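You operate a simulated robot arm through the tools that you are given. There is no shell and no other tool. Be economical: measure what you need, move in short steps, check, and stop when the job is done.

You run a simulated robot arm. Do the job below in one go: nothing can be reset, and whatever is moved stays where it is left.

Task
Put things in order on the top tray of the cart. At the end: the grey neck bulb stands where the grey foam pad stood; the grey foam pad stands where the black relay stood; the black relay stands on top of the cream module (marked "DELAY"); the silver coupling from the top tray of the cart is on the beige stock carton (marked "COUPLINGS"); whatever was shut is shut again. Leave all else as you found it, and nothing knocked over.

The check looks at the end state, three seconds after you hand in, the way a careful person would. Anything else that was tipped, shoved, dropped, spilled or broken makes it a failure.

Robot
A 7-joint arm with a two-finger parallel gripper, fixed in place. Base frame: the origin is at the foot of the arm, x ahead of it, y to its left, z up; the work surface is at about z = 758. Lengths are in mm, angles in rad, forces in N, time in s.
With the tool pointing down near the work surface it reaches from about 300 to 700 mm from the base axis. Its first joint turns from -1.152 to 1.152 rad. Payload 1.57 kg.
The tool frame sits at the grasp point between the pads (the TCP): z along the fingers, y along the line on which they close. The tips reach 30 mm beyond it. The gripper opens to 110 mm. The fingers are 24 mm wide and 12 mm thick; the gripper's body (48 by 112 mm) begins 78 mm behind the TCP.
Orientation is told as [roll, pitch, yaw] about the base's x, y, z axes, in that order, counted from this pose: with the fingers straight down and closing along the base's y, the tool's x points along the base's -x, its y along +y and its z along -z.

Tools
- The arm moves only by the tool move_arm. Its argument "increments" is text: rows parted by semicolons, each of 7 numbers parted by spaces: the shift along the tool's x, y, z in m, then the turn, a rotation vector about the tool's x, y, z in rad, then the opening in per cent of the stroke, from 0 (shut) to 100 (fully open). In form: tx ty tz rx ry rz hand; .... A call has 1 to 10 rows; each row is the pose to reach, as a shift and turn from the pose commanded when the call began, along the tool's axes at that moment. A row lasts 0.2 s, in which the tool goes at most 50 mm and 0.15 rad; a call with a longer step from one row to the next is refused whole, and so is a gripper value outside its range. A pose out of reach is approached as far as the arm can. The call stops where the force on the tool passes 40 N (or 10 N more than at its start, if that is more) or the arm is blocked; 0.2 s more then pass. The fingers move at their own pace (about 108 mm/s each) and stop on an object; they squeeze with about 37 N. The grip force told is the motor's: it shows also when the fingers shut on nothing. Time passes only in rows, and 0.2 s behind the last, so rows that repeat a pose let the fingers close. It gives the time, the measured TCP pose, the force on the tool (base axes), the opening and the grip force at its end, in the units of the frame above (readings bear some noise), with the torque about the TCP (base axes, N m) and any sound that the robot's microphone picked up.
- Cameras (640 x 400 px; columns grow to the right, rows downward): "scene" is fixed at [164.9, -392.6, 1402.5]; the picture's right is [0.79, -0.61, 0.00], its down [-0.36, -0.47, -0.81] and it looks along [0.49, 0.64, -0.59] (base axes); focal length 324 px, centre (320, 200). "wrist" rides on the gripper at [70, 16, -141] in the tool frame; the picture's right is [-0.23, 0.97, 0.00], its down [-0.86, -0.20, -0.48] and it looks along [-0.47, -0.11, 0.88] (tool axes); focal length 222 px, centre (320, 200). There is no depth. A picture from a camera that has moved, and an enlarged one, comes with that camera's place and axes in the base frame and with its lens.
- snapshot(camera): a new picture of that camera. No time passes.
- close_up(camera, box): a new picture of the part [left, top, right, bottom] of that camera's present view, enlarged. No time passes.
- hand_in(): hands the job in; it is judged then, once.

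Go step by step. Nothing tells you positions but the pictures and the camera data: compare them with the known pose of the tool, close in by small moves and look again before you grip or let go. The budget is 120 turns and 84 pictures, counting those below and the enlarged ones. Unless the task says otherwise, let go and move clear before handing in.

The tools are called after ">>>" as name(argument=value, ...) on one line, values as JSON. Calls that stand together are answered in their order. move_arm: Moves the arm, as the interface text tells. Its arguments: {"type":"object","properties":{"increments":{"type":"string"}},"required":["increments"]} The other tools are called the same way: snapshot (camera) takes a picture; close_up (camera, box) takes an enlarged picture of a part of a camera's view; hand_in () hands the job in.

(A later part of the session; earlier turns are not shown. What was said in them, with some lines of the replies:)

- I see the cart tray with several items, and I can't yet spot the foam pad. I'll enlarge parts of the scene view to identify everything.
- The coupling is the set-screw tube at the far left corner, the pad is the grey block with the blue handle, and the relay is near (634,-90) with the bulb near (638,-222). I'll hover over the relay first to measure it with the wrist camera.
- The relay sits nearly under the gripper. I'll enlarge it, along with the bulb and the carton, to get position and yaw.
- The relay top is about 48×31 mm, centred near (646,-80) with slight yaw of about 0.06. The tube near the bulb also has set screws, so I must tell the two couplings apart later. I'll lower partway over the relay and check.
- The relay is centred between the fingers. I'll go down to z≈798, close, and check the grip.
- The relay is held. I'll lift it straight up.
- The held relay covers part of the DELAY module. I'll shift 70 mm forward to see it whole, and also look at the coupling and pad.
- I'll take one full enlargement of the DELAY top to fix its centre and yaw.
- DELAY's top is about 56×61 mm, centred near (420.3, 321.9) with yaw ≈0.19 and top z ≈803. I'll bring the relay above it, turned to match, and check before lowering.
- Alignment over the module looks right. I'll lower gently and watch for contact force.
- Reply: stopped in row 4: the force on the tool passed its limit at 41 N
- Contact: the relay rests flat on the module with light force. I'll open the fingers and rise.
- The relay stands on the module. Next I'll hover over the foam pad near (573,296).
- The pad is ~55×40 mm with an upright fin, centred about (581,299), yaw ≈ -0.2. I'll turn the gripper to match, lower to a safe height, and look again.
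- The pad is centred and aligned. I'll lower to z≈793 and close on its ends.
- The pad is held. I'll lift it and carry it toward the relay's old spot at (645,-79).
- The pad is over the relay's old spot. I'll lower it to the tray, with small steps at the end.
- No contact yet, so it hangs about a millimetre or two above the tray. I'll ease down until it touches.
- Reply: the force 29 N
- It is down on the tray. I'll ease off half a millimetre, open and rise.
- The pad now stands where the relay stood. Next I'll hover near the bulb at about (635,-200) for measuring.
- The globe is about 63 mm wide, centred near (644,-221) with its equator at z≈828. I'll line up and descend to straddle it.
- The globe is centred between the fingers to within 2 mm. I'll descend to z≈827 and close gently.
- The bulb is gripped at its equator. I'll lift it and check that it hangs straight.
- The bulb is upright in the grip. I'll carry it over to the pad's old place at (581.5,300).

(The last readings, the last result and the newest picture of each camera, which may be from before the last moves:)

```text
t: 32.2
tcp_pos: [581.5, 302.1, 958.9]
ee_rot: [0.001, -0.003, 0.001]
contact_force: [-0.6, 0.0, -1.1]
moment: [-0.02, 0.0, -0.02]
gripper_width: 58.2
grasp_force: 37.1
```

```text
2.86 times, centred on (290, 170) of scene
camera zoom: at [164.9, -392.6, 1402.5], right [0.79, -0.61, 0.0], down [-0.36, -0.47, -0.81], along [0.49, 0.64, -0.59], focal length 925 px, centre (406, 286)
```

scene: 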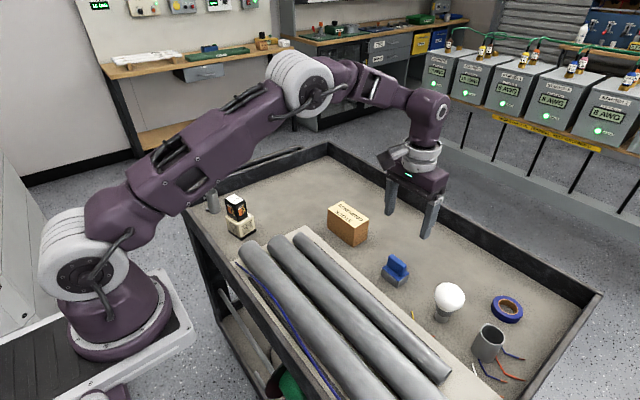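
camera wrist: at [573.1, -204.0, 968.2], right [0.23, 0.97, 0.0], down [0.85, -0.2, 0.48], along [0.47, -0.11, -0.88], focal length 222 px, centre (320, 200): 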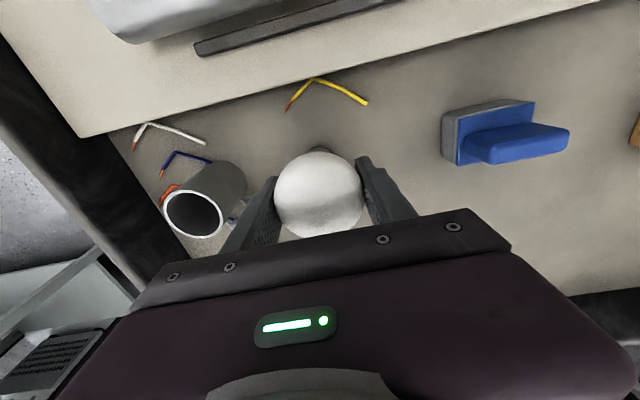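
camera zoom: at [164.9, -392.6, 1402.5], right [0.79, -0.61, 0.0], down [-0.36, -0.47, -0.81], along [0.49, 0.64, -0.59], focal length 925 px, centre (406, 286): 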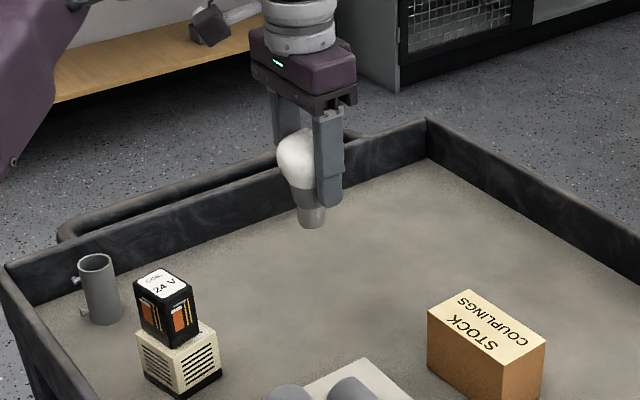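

In position. I'll lower the bulb, slowing near the tray.

>>> move_arm(increments="0 -0.001 0.045 0 0 0 40; 0 -0.001 0.09 0 0 0 40; 0 -0.001 0.115 0 0 0 40; 0 -0.001 0.124 0 0 0 40; 0 -0.001 0.127 0 0 0 40; 0 -0.001 0.128 0 0 0 40; 0 -0.001 0.129 0 0 0 40; 0 -0.001 0.130 0 0 0 40")

>>> close_up(camera="scene", box=[230, 130, 350, 230])

```text
t: 34.0
tcp_pos: [582.5, 299.2, 828.7]
ee_rot: [0.0, -0.002, -0.001]
contact_force: [-0.3, -0.6, -0.5]
moment: [0.0, -0.03, -0.03]
gripper_width: 58.4
grasp_force: 37.3
```

```text
4.00 times, centred on (290, 180) of scene
camera zoom: at [164.9, -392.6, 1402.5], right [0.79, -0.61, 0.0], down [-0.36, -0.47, -0.81], along [0.49, 0.64, -0.59], focal length 1295 px, centre (440, 280)
```

zoom: 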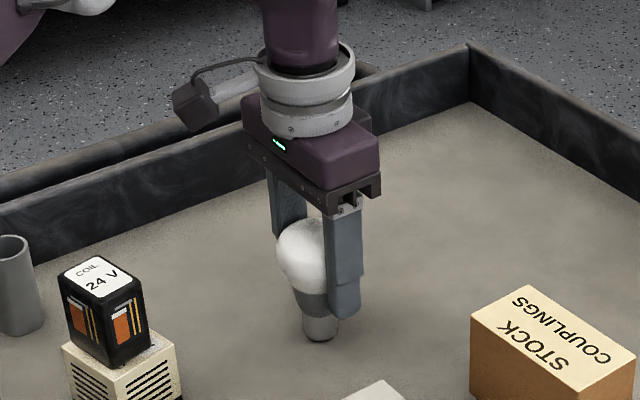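

No contact yet. I'll ease down by half-millimetres.

>>> move_arm(increments="0 0 0.0007 0 0 0 40; 0 0 0.0014 0 0 0 40; 0 0 0.002 0 0 0 40; 0 0 0.0025 0 0 0 40")

```text
t: 35.0
tcp_pos: [582.3, 299.6, 825.7]
ee_rot: [0.003, -0.004, 0.001]
contact_force: [0.0, -0.4, 0.1]
moment: [0.01, -0.01, 0.0]
gripper_width: 58.4
grasp_force: 36.4
```

>>> move_arm(increments="0 0 0.0007 0 0 0 40; 0 0 0.0014 0 0 0 40; 0 0 0.002 0 0 0 40")

```text
t: 35.8
tcp_pos: [583.2, 301.3, 827.1]
ee_rot: [0.004, -0.005, 0.002]
contact_force: [-4.3, -1.6, 21.4]
moment: [-0.11, 0.35, 0.06]
gripper_width: 58.5
grasp_force: 36.6
```

The bulb has touched the tray. I'll ease off slightly, open the fingers and rise straight up.

>>> move_arm(increments="0 0 -0.001 0 0 0 40; 0 0 -0.001 0 0 0 60; 0 0 -0.001 0 0 0 75; 0 0 -0.001 0 0 0 85; 0 0 -0.03 0 0 0 85; 0 0 -0.075 0 0 0 85; 0 0 -0.12 0 0 0 85; 0 0 -0.14 0 0 0 85")

>>> snapshot(camera="scene")

>>> snapshot(camera="wrist")

```text
t: 37.6
tcp_pos: [583.6, 298.5, 962.6]
ee_rot: [0.002, -0.004, 0.001]
contact_force: [-1.2, 0.2, 0.6]
moment: [0.0, 0.01, -0.01]
gripper_width: 93.5
grasp_force: 0.1
```

```text
38 pictures are left
```

scene: 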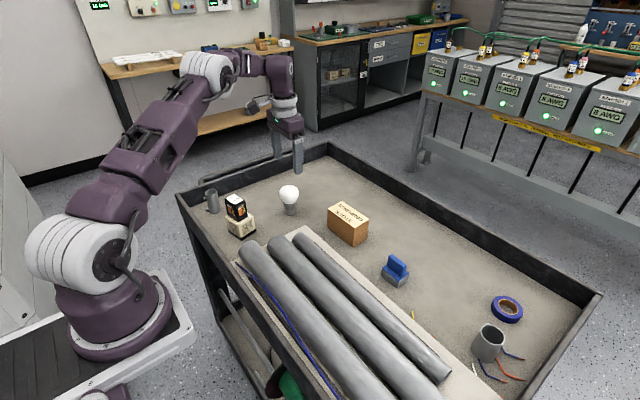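

```text
37 pictures are left
camera wrist: at [514.6, 315.5, 1103.9], right [0.23, 0.97, 0.0], down [0.85, -0.2, 0.48], along [0.47, -0.11, -0.88], focal length 222 px, centre (320, 200)
```

wrist: 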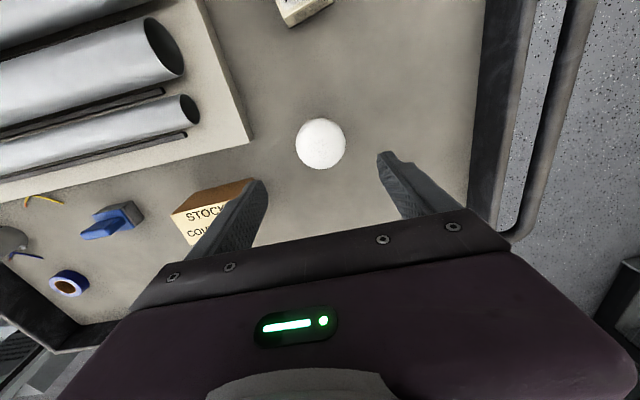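

The bulb stands in place. Now I'll compare the two coupling-like tubes to tell which is the silver one.

>>> close_up(camera="scene", box=[190, 175, 240, 225])

>>> close_up(camera="scene", box=[460, 310, 520, 370])

>>> close_up(camera="scene", box=[200, 260, 300, 400])

>>> close_up(camera="scene", box=[130, 20, 300, 130])

```text
8.00 times, centred on (215, 200) of scene
camera zoom: at [164.9, -392.6, 1402.5], right [0.79, -0.61, 0.0], down [-0.36, -0.47, -0.81], along [0.49, 0.64, -0.59], focal length 2590 px, centre (1160, 200)
```

zoom: 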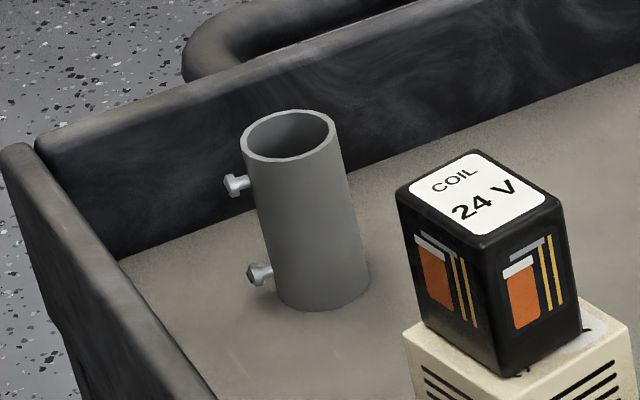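

```text
6.67 times, centred on (490, 340) of scene
camera zoom: at [164.9, -392.6, 1402.5], right [0.79, -0.61, 0.0], down [-0.36, -0.47, -0.81], along [0.49, 0.64, -0.59], focal length 2159 px, centre (-813, -733)
```

zoom: 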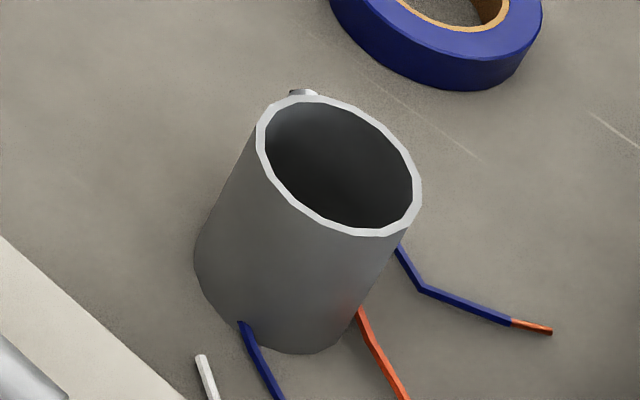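

```text
2.86 times, centred on (250, 330) of scene
camera zoom: at [164.9, -392.6, 1402.5], right [0.79, -0.61, 0.0], down [-0.36, -0.47, -0.81], along [0.49, 0.64, -0.59], focal length 925 px, centre (520, -171)
```

zoom: 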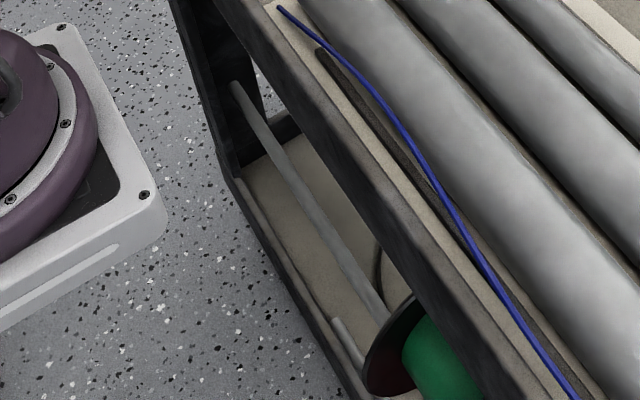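

```text
3.64 times, centred on (215, 75) of scene
camera zoom: at [164.9, -392.6, 1402.5], right [0.79, -0.61, 0.0], down [-0.36, -0.47, -0.81], along [0.49, 0.64, -0.59], focal length 1177 px, centre (702, 654)
```

zoom: 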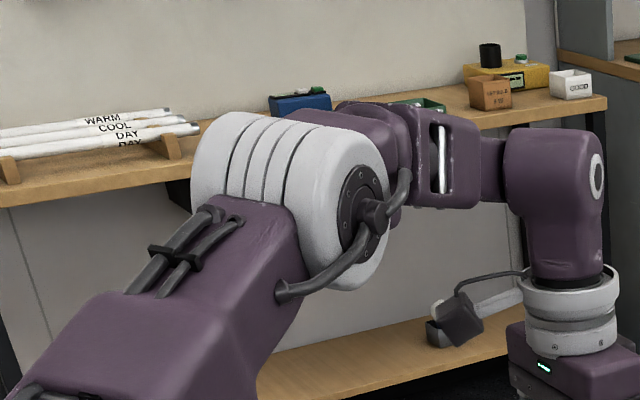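

Both tubes carry set screws, though the corner one is slimmer (~36 mm vs ~48 mm). I want a fair colour comparison, so I'll view the big one from its -y side with the wrist camera.

>>> move_arm(increments="0.003 -0.0485 0 0 0 0 85; 0.006 -0.097 0 0 0 0 85; 0.009 -0.1455 0 0 0 0 85; 0.012 -0.194 0 0 0 0 85; 0.015 -0.2425 0 0 0 0 85; 0.018 -0.291 0 0 0 0 85; 0.021 -0.3395 0 0 0 0 85; 0.024 -0.388 0 0 0 0 85; 0.027 -0.4365 0 0 0 0 85; 0.03 -0.485 0 0 0 0 85")

>>> move_arm(increments="0.003 -0.0485 0 0 0 0 85; 0.006 -0.097 0 0 0 0 85; 0.009 -0.1455 0 0 0 0 85; 0.012 -0.194 0 0 0 0 85; 0.015 -0.21 0 0 0 0 85; 0.015 -0.21 0 0 0 0 85")

>>> snapshot(camera="wrist")

```text
t: 39.8
tcp_pos: [552.9, -187.3, 963.7]
ee_rot: [0.003, -0.004, 0.003]
contact_force: [-0.1, -0.9, 0.2]
moment: [0.02, -0.04, -0.04]
gripper_width: 93.3
grasp_force: 0.0
```

```text
t: 41.2
tcp_pos: [536.8, -395.7, 962.8]
ee_rot: [0.002, -0.004, 0.002]
contact_force: [0.9, 0.1, -0.6]
moment: [0.02, 0.03, 0.0]
gripper_width: 93.7
grasp_force: 0.1
```

```text
32 pictures are left
camera wrist: at [468.6, -378.7, 1104.9], right [0.23, 0.97, 0.0], down [0.85, -0.2, 0.48], along [0.47, -0.11, -0.88], focal length 222 px, centre (320, 200)
```

wrist: 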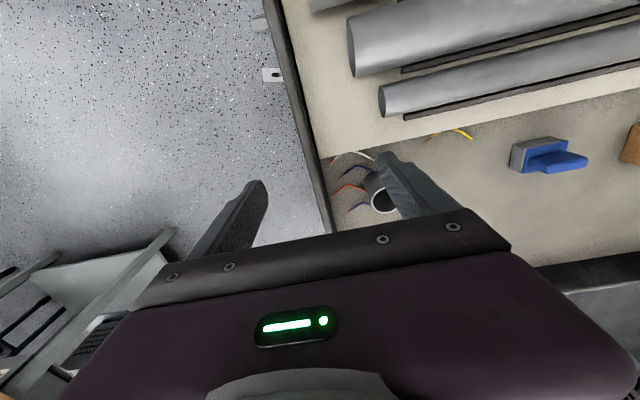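

A finger hides it. I'll narrow the fingers for a clear view.

>>> move_arm(increments="0 0.02 0 0 0 0 20; 0 0.02 0 0 0 0 20; 0 0.02 0 0 0 0 20")

>>> close_up(camera="wrist", box=[310, 120, 430, 220])

```text
t: 42.0
tcp_pos: [537.5, -375.8, 962.2]
ee_rot: [0.002, -0.004, 0.0]
contact_force: [0.2, -0.3, 0.6]
moment: [0.01, 0.02, 0.03]
gripper_width: 22.1
grasp_force: 0.1
```

```text
4.00 times, centred on (370, 170) of wrist
camera zoom: at [468.6, -359.4, 1104.9], right [0.23, 0.97, 0.0], down [0.85, -0.2, 0.48], along [0.47, -0.11, -0.88], focal length 888 px, centre (120, 320)
```

zoom: 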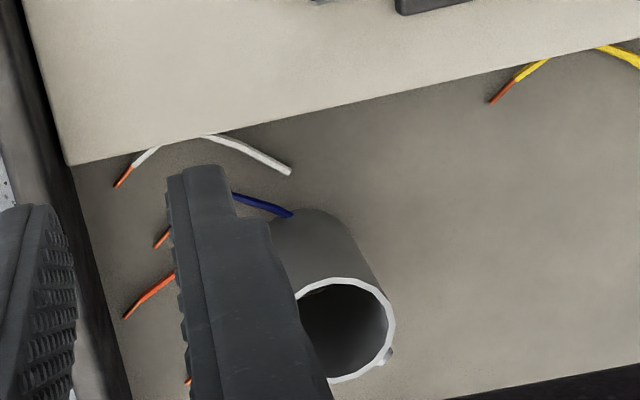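

The big tube's body looks rather dark grey. I'll now view the corner one from the same relative angle, which is on the way to grasping it anyway.

>>> move_arm(increments="0.0142 0.0458 0 0 0 0 80; 0.0284 0.0916 0 0 0 0 80; 0.0426 0.1374 0 0 0 0 80; 0.0568 0.1832 0 0 0 0 80; 0.071 0.229 0 0 0 0 80; 0.0852 0.2748 0 0 0 0 80; 0.0994 0.3206 0 0 0 0 80; 0.1136 0.3664 0 0 0 0 80; 0.1278 0.4122 0 0 0 0 80; 0.142 0.458 0 0 0 0 80")

>>> move_arm(increments="0.0142 0.0458 0 0 0 0 80; 0.0284 0.0916 0 0 0 0 80; 0.0426 0.1374 0 0 0 0 80; 0.0568 0.1832 0 0 0 0 80; 0.071 0.229 0 0 0 0 80; 0.0852 0.2748 0 0 0 0 80; 0.0994 0.3206 0 0 0 0 80; 0.0994 0.3206 0 0 0 0 80")

>>> snapshot(camera="wrist")

```text
t: 44.2
tcp_pos: [395.1, 84.9, 965.9]
ee_rot: [0.002, -0.004, -0.001]
contact_force: [0.1, 0.1, 0.6]
moment: [0.01, 0.0, 0.0]
gripper_width: 87.9
grasp_force: 0.0
```

```text
t: 46.0
tcp_pos: [295.1, 403.3, 961.5]
ee_rot: [0.002, -0.004, 0.0]
contact_force: [-0.4, -0.3, -0.2]
moment: [0.02, -0.04, 0.0]
gripper_width: 87.8
grasp_force: 0.0
```

```text
30 pictures are left
camera wrist: at [225.9, 419.5, 1104.6], right [0.23, 0.97, 0.0], down [0.85, -0.2, 0.48], along [0.47, -0.11, -0.88], focal length 222 px, centre (320, 200)
```

wrist: 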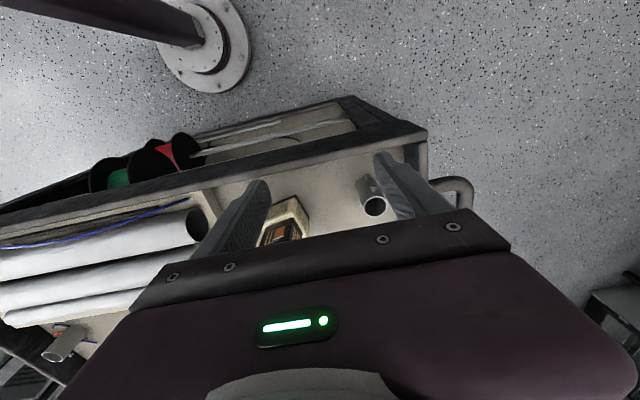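

Both tubes appear in this view. I'll enlarge each.

>>> close_up(camera="wrist", box=[335, 160, 415, 230])

>>> close_up(camera="wrist", box=[30, 310, 110, 380])

```text
5.71 times, centred on (375, 195) of wrist
camera zoom: at [225.9, 419.5, 1104.6], right [0.23, 0.97, 0.0], down [0.85, -0.2, 0.48], along [0.47, -0.11, -0.88], focal length 1269 px, centre (6, 229)
```

zoom: 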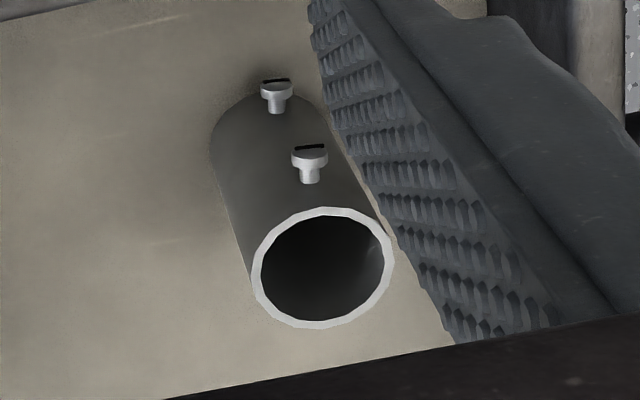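

```text
5.71 times, centred on (70, 345) of wrist
camera zoom: at [225.9, 419.5, 1104.6], right [0.23, 0.97, 0.0], down [0.85, -0.2, 0.48], along [0.47, -0.11, -0.88], focal length 1269 px, centre (1749, -629)
```

zoom: 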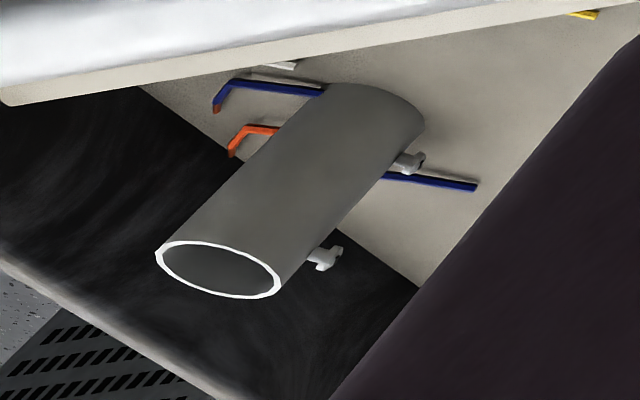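

The two are the same finish; only the corner one (≈398,459, ⌀34 mm, 77 mm tall) lies inside the arm's working range, while the big one at r≈713 is out of it like the tape. I take the corner one as the task's coupling and hover over it.

>>> move_arm(increments="-0.034 0.019 0 0 0 0 65; -0.068 0.038 0 0 0 0 65; -0.1025 0.0565 0 0 0 0 65; -0.1025 0.0565 0.03 0 0 0 65; -0.1025 0.0565 0.04 0 0 0 65; -0.1025 0.0565 0.04 0 0 0 65")

>>> snapshot(camera="wrist")

>>> close_up(camera="scene", box=[170, 100, 270, 230])

```text
t: 47.4
tcp_pos: [397.0, 459.8, 923.7]
ee_rot: [0.001, -0.004, 0.001]
contact_force: [0.4, -0.3, -0.9]
moment: [-0.03, -0.03, -0.03]
gripper_width: 71.6
grasp_force: 0.2
```

```text
27 pictures are left
camera wrist: at [328.3, 476.1, 1064.6], right [0.23, 0.97, 0.0], down [0.85, -0.2, 0.48], along [0.47, -0.11, -0.88], focal length 222 px, centre (320, 200)
```

wrist: 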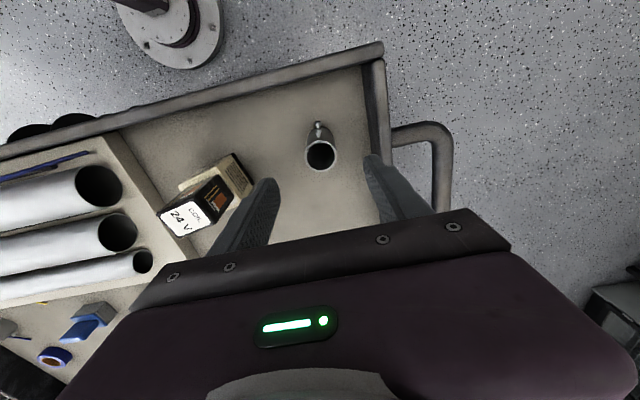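

```text
3.08 times, centred on (220, 165) of scene
camera zoom: at [164.9, -392.6, 1402.5], right [0.79, -0.61, 0.0], down [-0.36, -0.47, -0.81], along [0.49, 0.64, -0.59], focal length 996 px, centre (628, 308)
```

zoom: 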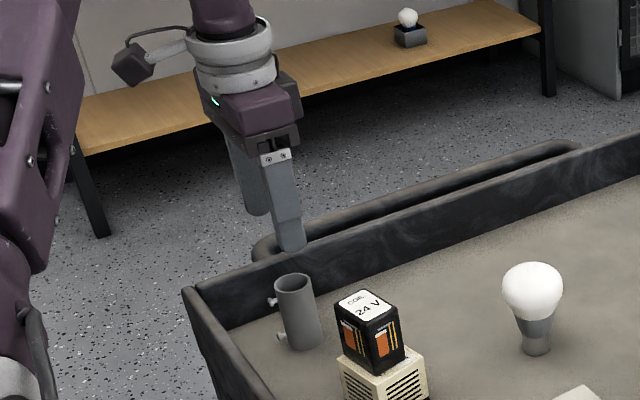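

The tube's rim centres under the gripper at (398,461) with ~20 mm wall clearance. I'll descend to z≈803 and close.

>>> move_arm(increments="0 0.001 0.04 0 0 0 65; 0 0.001 0.08 0 0 0 65; 0 0.001 0.119 0 0 0 65; 0 0.001 0.119 0 0 0 45; 0 0.001 0.119 0 0 0 30; 0 0.001 0.119 0 0 0 15; 0 0.001 0.119 0 0 0 15")

>>> snapshot(camera="wrist")

>>> close_up(camera="scene", box=[170, 120, 270, 250])

```text
t: 49.0
tcp_pos: [397.2, 460.6, 803.3]
ee_rot: [0.0, -0.004, -0.001]
contact_force: [-0.5, 0.0, 0.4]
moment: [-0.08, -0.03, 0.0]
gripper_width: 36.3
grasp_force: 37.3
```

```text
25 pictures are left
camera wrist: at [328.7, 477.9, 945.6], right [0.23, 0.97, 0.0], down [0.85, -0.2, 0.48], along [0.47, -0.11, -0.88], focal length 222 px, centre (320, 200)
```

wrist: 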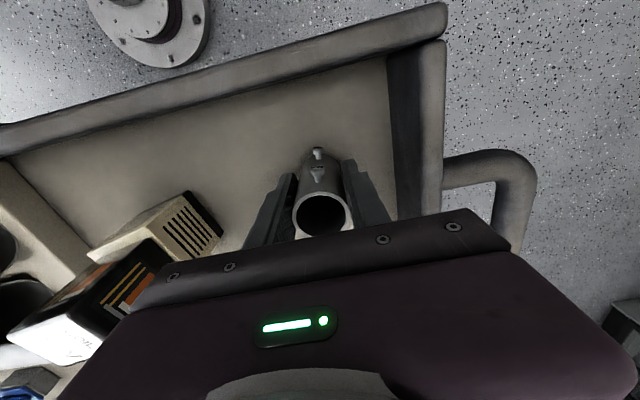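

```text
3.08 times, centred on (220, 185) of scene
camera zoom: at [164.9, -392.6, 1402.5], right [0.79, -0.61, 0.0], down [-0.36, -0.47, -0.81], along [0.49, 0.64, -0.59], focal length 996 px, centre (628, 246)
```

zoom: 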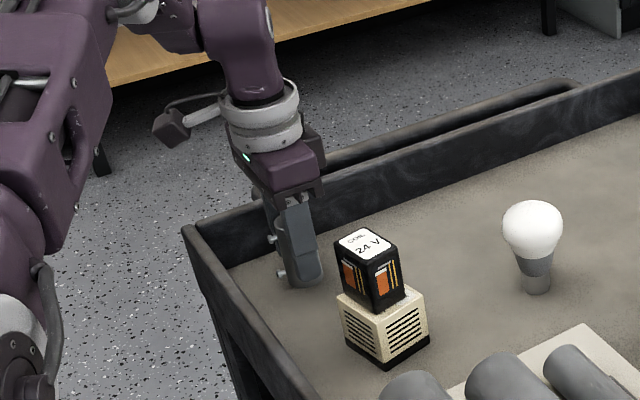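

The coupling is held. I'll lift it, carry it over the carton (top centre ≈ (665,124), z≈826) and check.

>>> move_arm(increments="0 0 -0.03 0 0 0 15; 0 0 -0.07 0 0 0 15; 0 0 -0.11 0 0 0 15; 0 0 -0.15 0 0 0 15; 0 0 -0.165 0 0 0 15")

>>> move_arm(increments="-0.0265 -0.0337 0 0 0 0 15; -0.053 -0.0674 0 0 0 0 15; -0.0795 -0.1011 0 0 0 0 15; -0.106 -0.1348 0 0 0 0 15; -0.1325 -0.1685 0 0 0 0 15; -0.159 -0.2022 0 0 0 0 15; -0.1855 -0.2359 0 0 0 0 15; -0.212 -0.2696 0 0 0 0 15; -0.2385 -0.3033 0 0 0 0 15; -0.265 -0.337 0 0 0 0 15")

>>> snapshot(camera="wrist")

>>> close_up(camera="scene", box=[290, 110, 430, 260])

```text
t: 50.2
tcp_pos: [397.7, 460.1, 970.5]
ee_rot: [0.002, -0.004, 0.001]
contact_force: [-0.4, 0.4, -0.7]
moment: [0.01, -0.01, -0.05]
gripper_width: 36.1
grasp_force: 36.8
```

```text
t: 52.4
tcp_pos: [664.4, 120.7, 970.5]
ee_rot: [0.001, -0.004, 0.002]
contact_force: [-0.8, -0.7, -0.5]
moment: [0.02, 0.0, -0.02]
gripper_width: 35.8
grasp_force: 37.6
```

```text
23 pictures are left
camera wrist: at [595.5, 137.1, 1112.0], right [0.23, 0.97, 0.0], down [0.85, -0.2, 0.48], along [0.47, -0.11, -0.88], focal length 222 px, centre (320, 200)
```

wrist: 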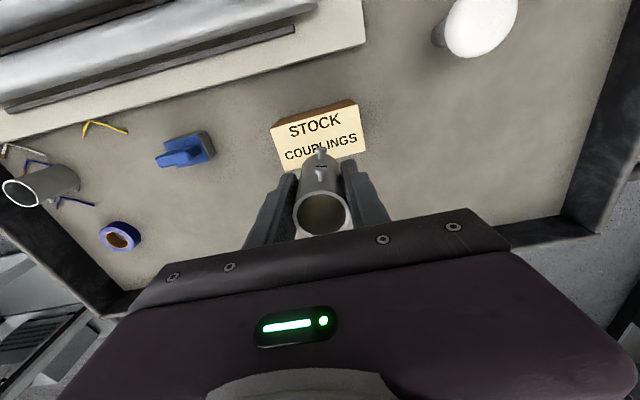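

```text
2.67 times, centred on (360, 185) of scene
camera zoom: at [164.9, -392.6, 1402.5], right [0.79, -0.61, 0.0], down [-0.36, -0.47, -0.81], along [0.49, 0.64, -0.59], focal length 863 px, centre (213, 240)
```

zoom: 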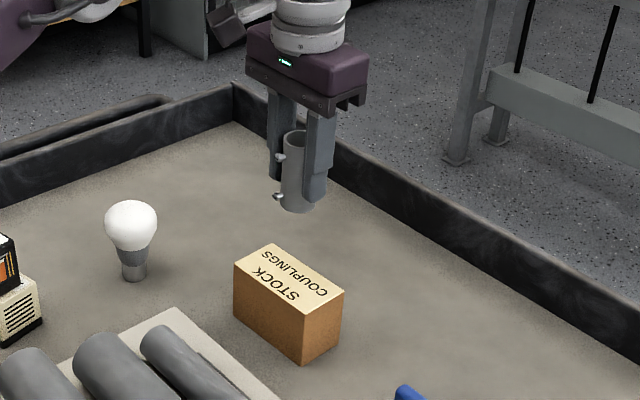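

Position over the carton's centre is right. I'll lower to just above it, then step down slowly.

>>> move_arm(increments="0 0.001 0.04 0 0 0 15; 0 0.001 0.07 0 0 0 15; 0 0.001 0.082 0 0 0 15; 0 0.001 0.084 0 0 0 15; 0 0.001 0.084 0 0 0 15")

>>> close_up(camera="scene", box=[300, 130, 400, 260])

```text
t: 53.6
tcp_pos: [664.3, 124.3, 886.6]
ee_rot: [0.002, -0.001, -0.001]
contact_force: [-0.8, -0.3, -1.5]
moment: [0.01, -0.01, -0.01]
gripper_width: 35.5
grasp_force: 36.6
```

```text
3.08 times, centred on (350, 195) of scene
camera zoom: at [164.9, -392.6, 1402.5], right [0.79, -0.61, 0.0], down [-0.36, -0.47, -0.81], along [0.49, 0.64, -0.59], focal length 996 px, centre (228, 215)
```

zoom: 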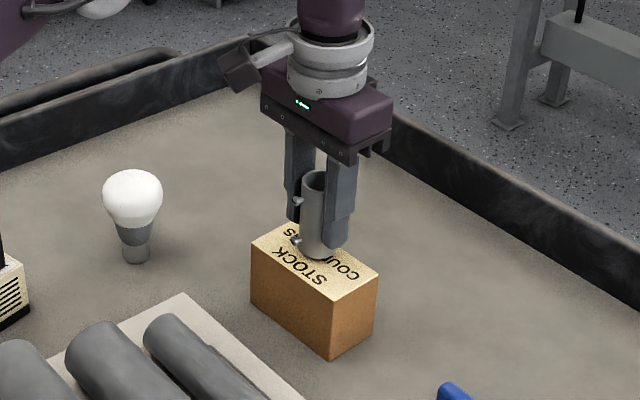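

A few millimetres remain. I'll step down slowly and watch the force.

>>> move_arm(increments="0 0 0.002 0 0 0 15; 0 0 0.004 0 0 0 15; 0 0 0.0055 0 0 0 15; 0 0 0.007 0 0 0 15; 0 0 0.008 0 0 0 15; 0 0 0.009 0 0 0 15; 0 0 0.010 0 0 0 15")

```text
t: 55.2
tcp_pos: [665.1, 124.5, 877.2]
ee_rot: [0.004, -0.009, 0.001]
contact_force: [4.9, 0.4, 26.0]
moment: [-0.07, -0.19, 0.02]
gripper_width: 35.6
grasp_force: 37.3
```

Contact at about 26 N, so the tube is on the carton. I'll ease off a millimetre, then open and rise.

>>> move_arm(increments="0 0 -0.001 0 0 0 15; 0 0 -0.001 0 0 0 40; 0 0 -0.001 0 0 0 55; 0 0 -0.001 0 0 0 65; 0 0 -0.03 0 0 0 65; 0 0 -0.075 0 0 0 65; 0 0 -0.12 0 0 0 65")

>>> snapshot(camera="scene")

>>> snapshot(camera="wrist")

```text
t: 56.8
tcp_pos: [665.9, 125.7, 996.2]
ee_rot: [0.001, -0.001, 0.0]
contact_force: [0.4, 1.4, 0.5]
moment: [0.02, -0.01, 0.0]
gripper_width: 71.6
grasp_force: 0.0
```

```text
20 pictures are left
```

scene: 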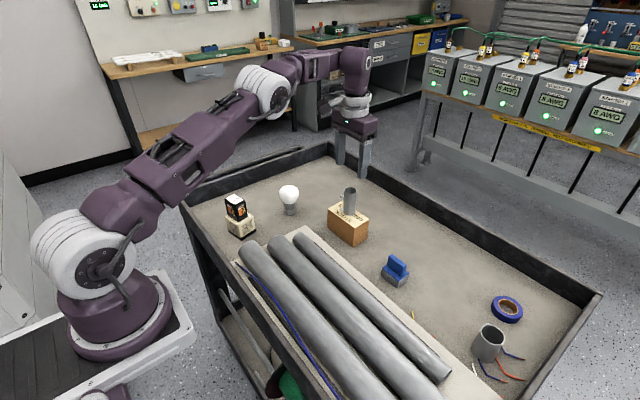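

```text
19 pictures are left
camera wrist: at [596.6, 143.0, 1138.8], right [0.23, 0.97, 0.0], down [0.85, -0.2, 0.48], along [0.47, -0.11, -0.88], focal length 222 px, centre (320, 200)
```

wrist: 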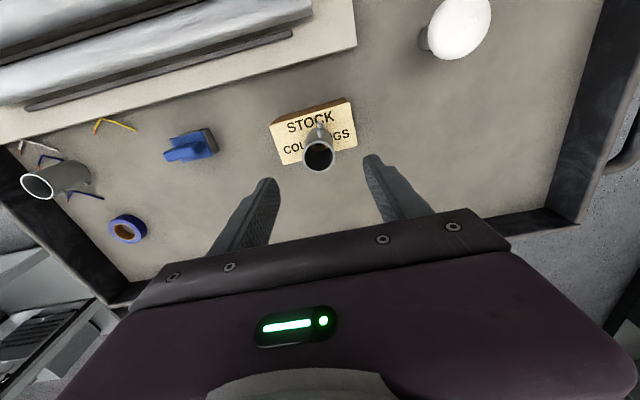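

Everything looks placed. A final enlarged check of the stacked items.

>>> close_up(camera="scene", box=[210, 170, 390, 255])

>>> close_up(camera="scene", box=[370, 240, 530, 370])

```text
3.56 times, centred on (300, 212) of scene
camera zoom: at [164.9, -392.6, 1402.5], right [0.79, -0.61, 0.0], down [-0.36, -0.47, -0.81], along [0.49, 0.64, -0.59], focal length 1151 px, centre (391, 156)
```

zoom: 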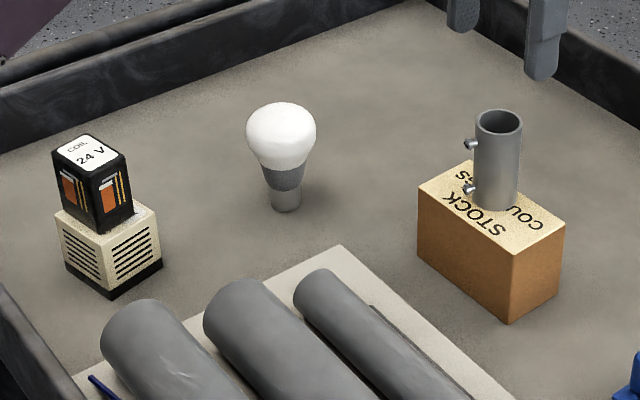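

```text
3.08 times, centred on (450, 305) of scene
camera zoom: at [164.9, -392.6, 1402.5], right [0.79, -0.61, 0.0], down [-0.36, -0.47, -0.81], along [0.49, 0.64, -0.59], focal length 996 px, centre (-80, -123)
```

zoom: 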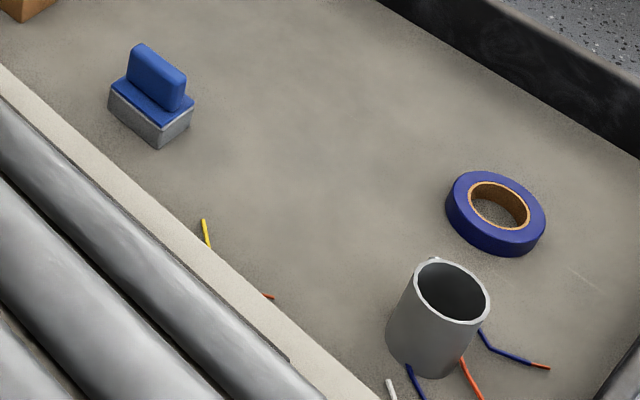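

All four items stand where they should, upright and stable, and the gripper is clear. I'll hand in.

>>> hand_in()

```text
The job is handed in.
```

I've handed the job in with all four moves done, though I had to judge which of two silver couplings you meant. The bulb stands on the pad's old spot, the pad on the relay's old spot, the relay on top of the DELAY module, and a coupling upright on the COUPLINGS carton. Nothing needed shutting, and the last pictures showed everything upright.

The two couplings on the tray have the same finish. I used the slimmer one from the far left corner, because the wider one stands slightly beyond the arm's stated reach, and I left that one where it was.
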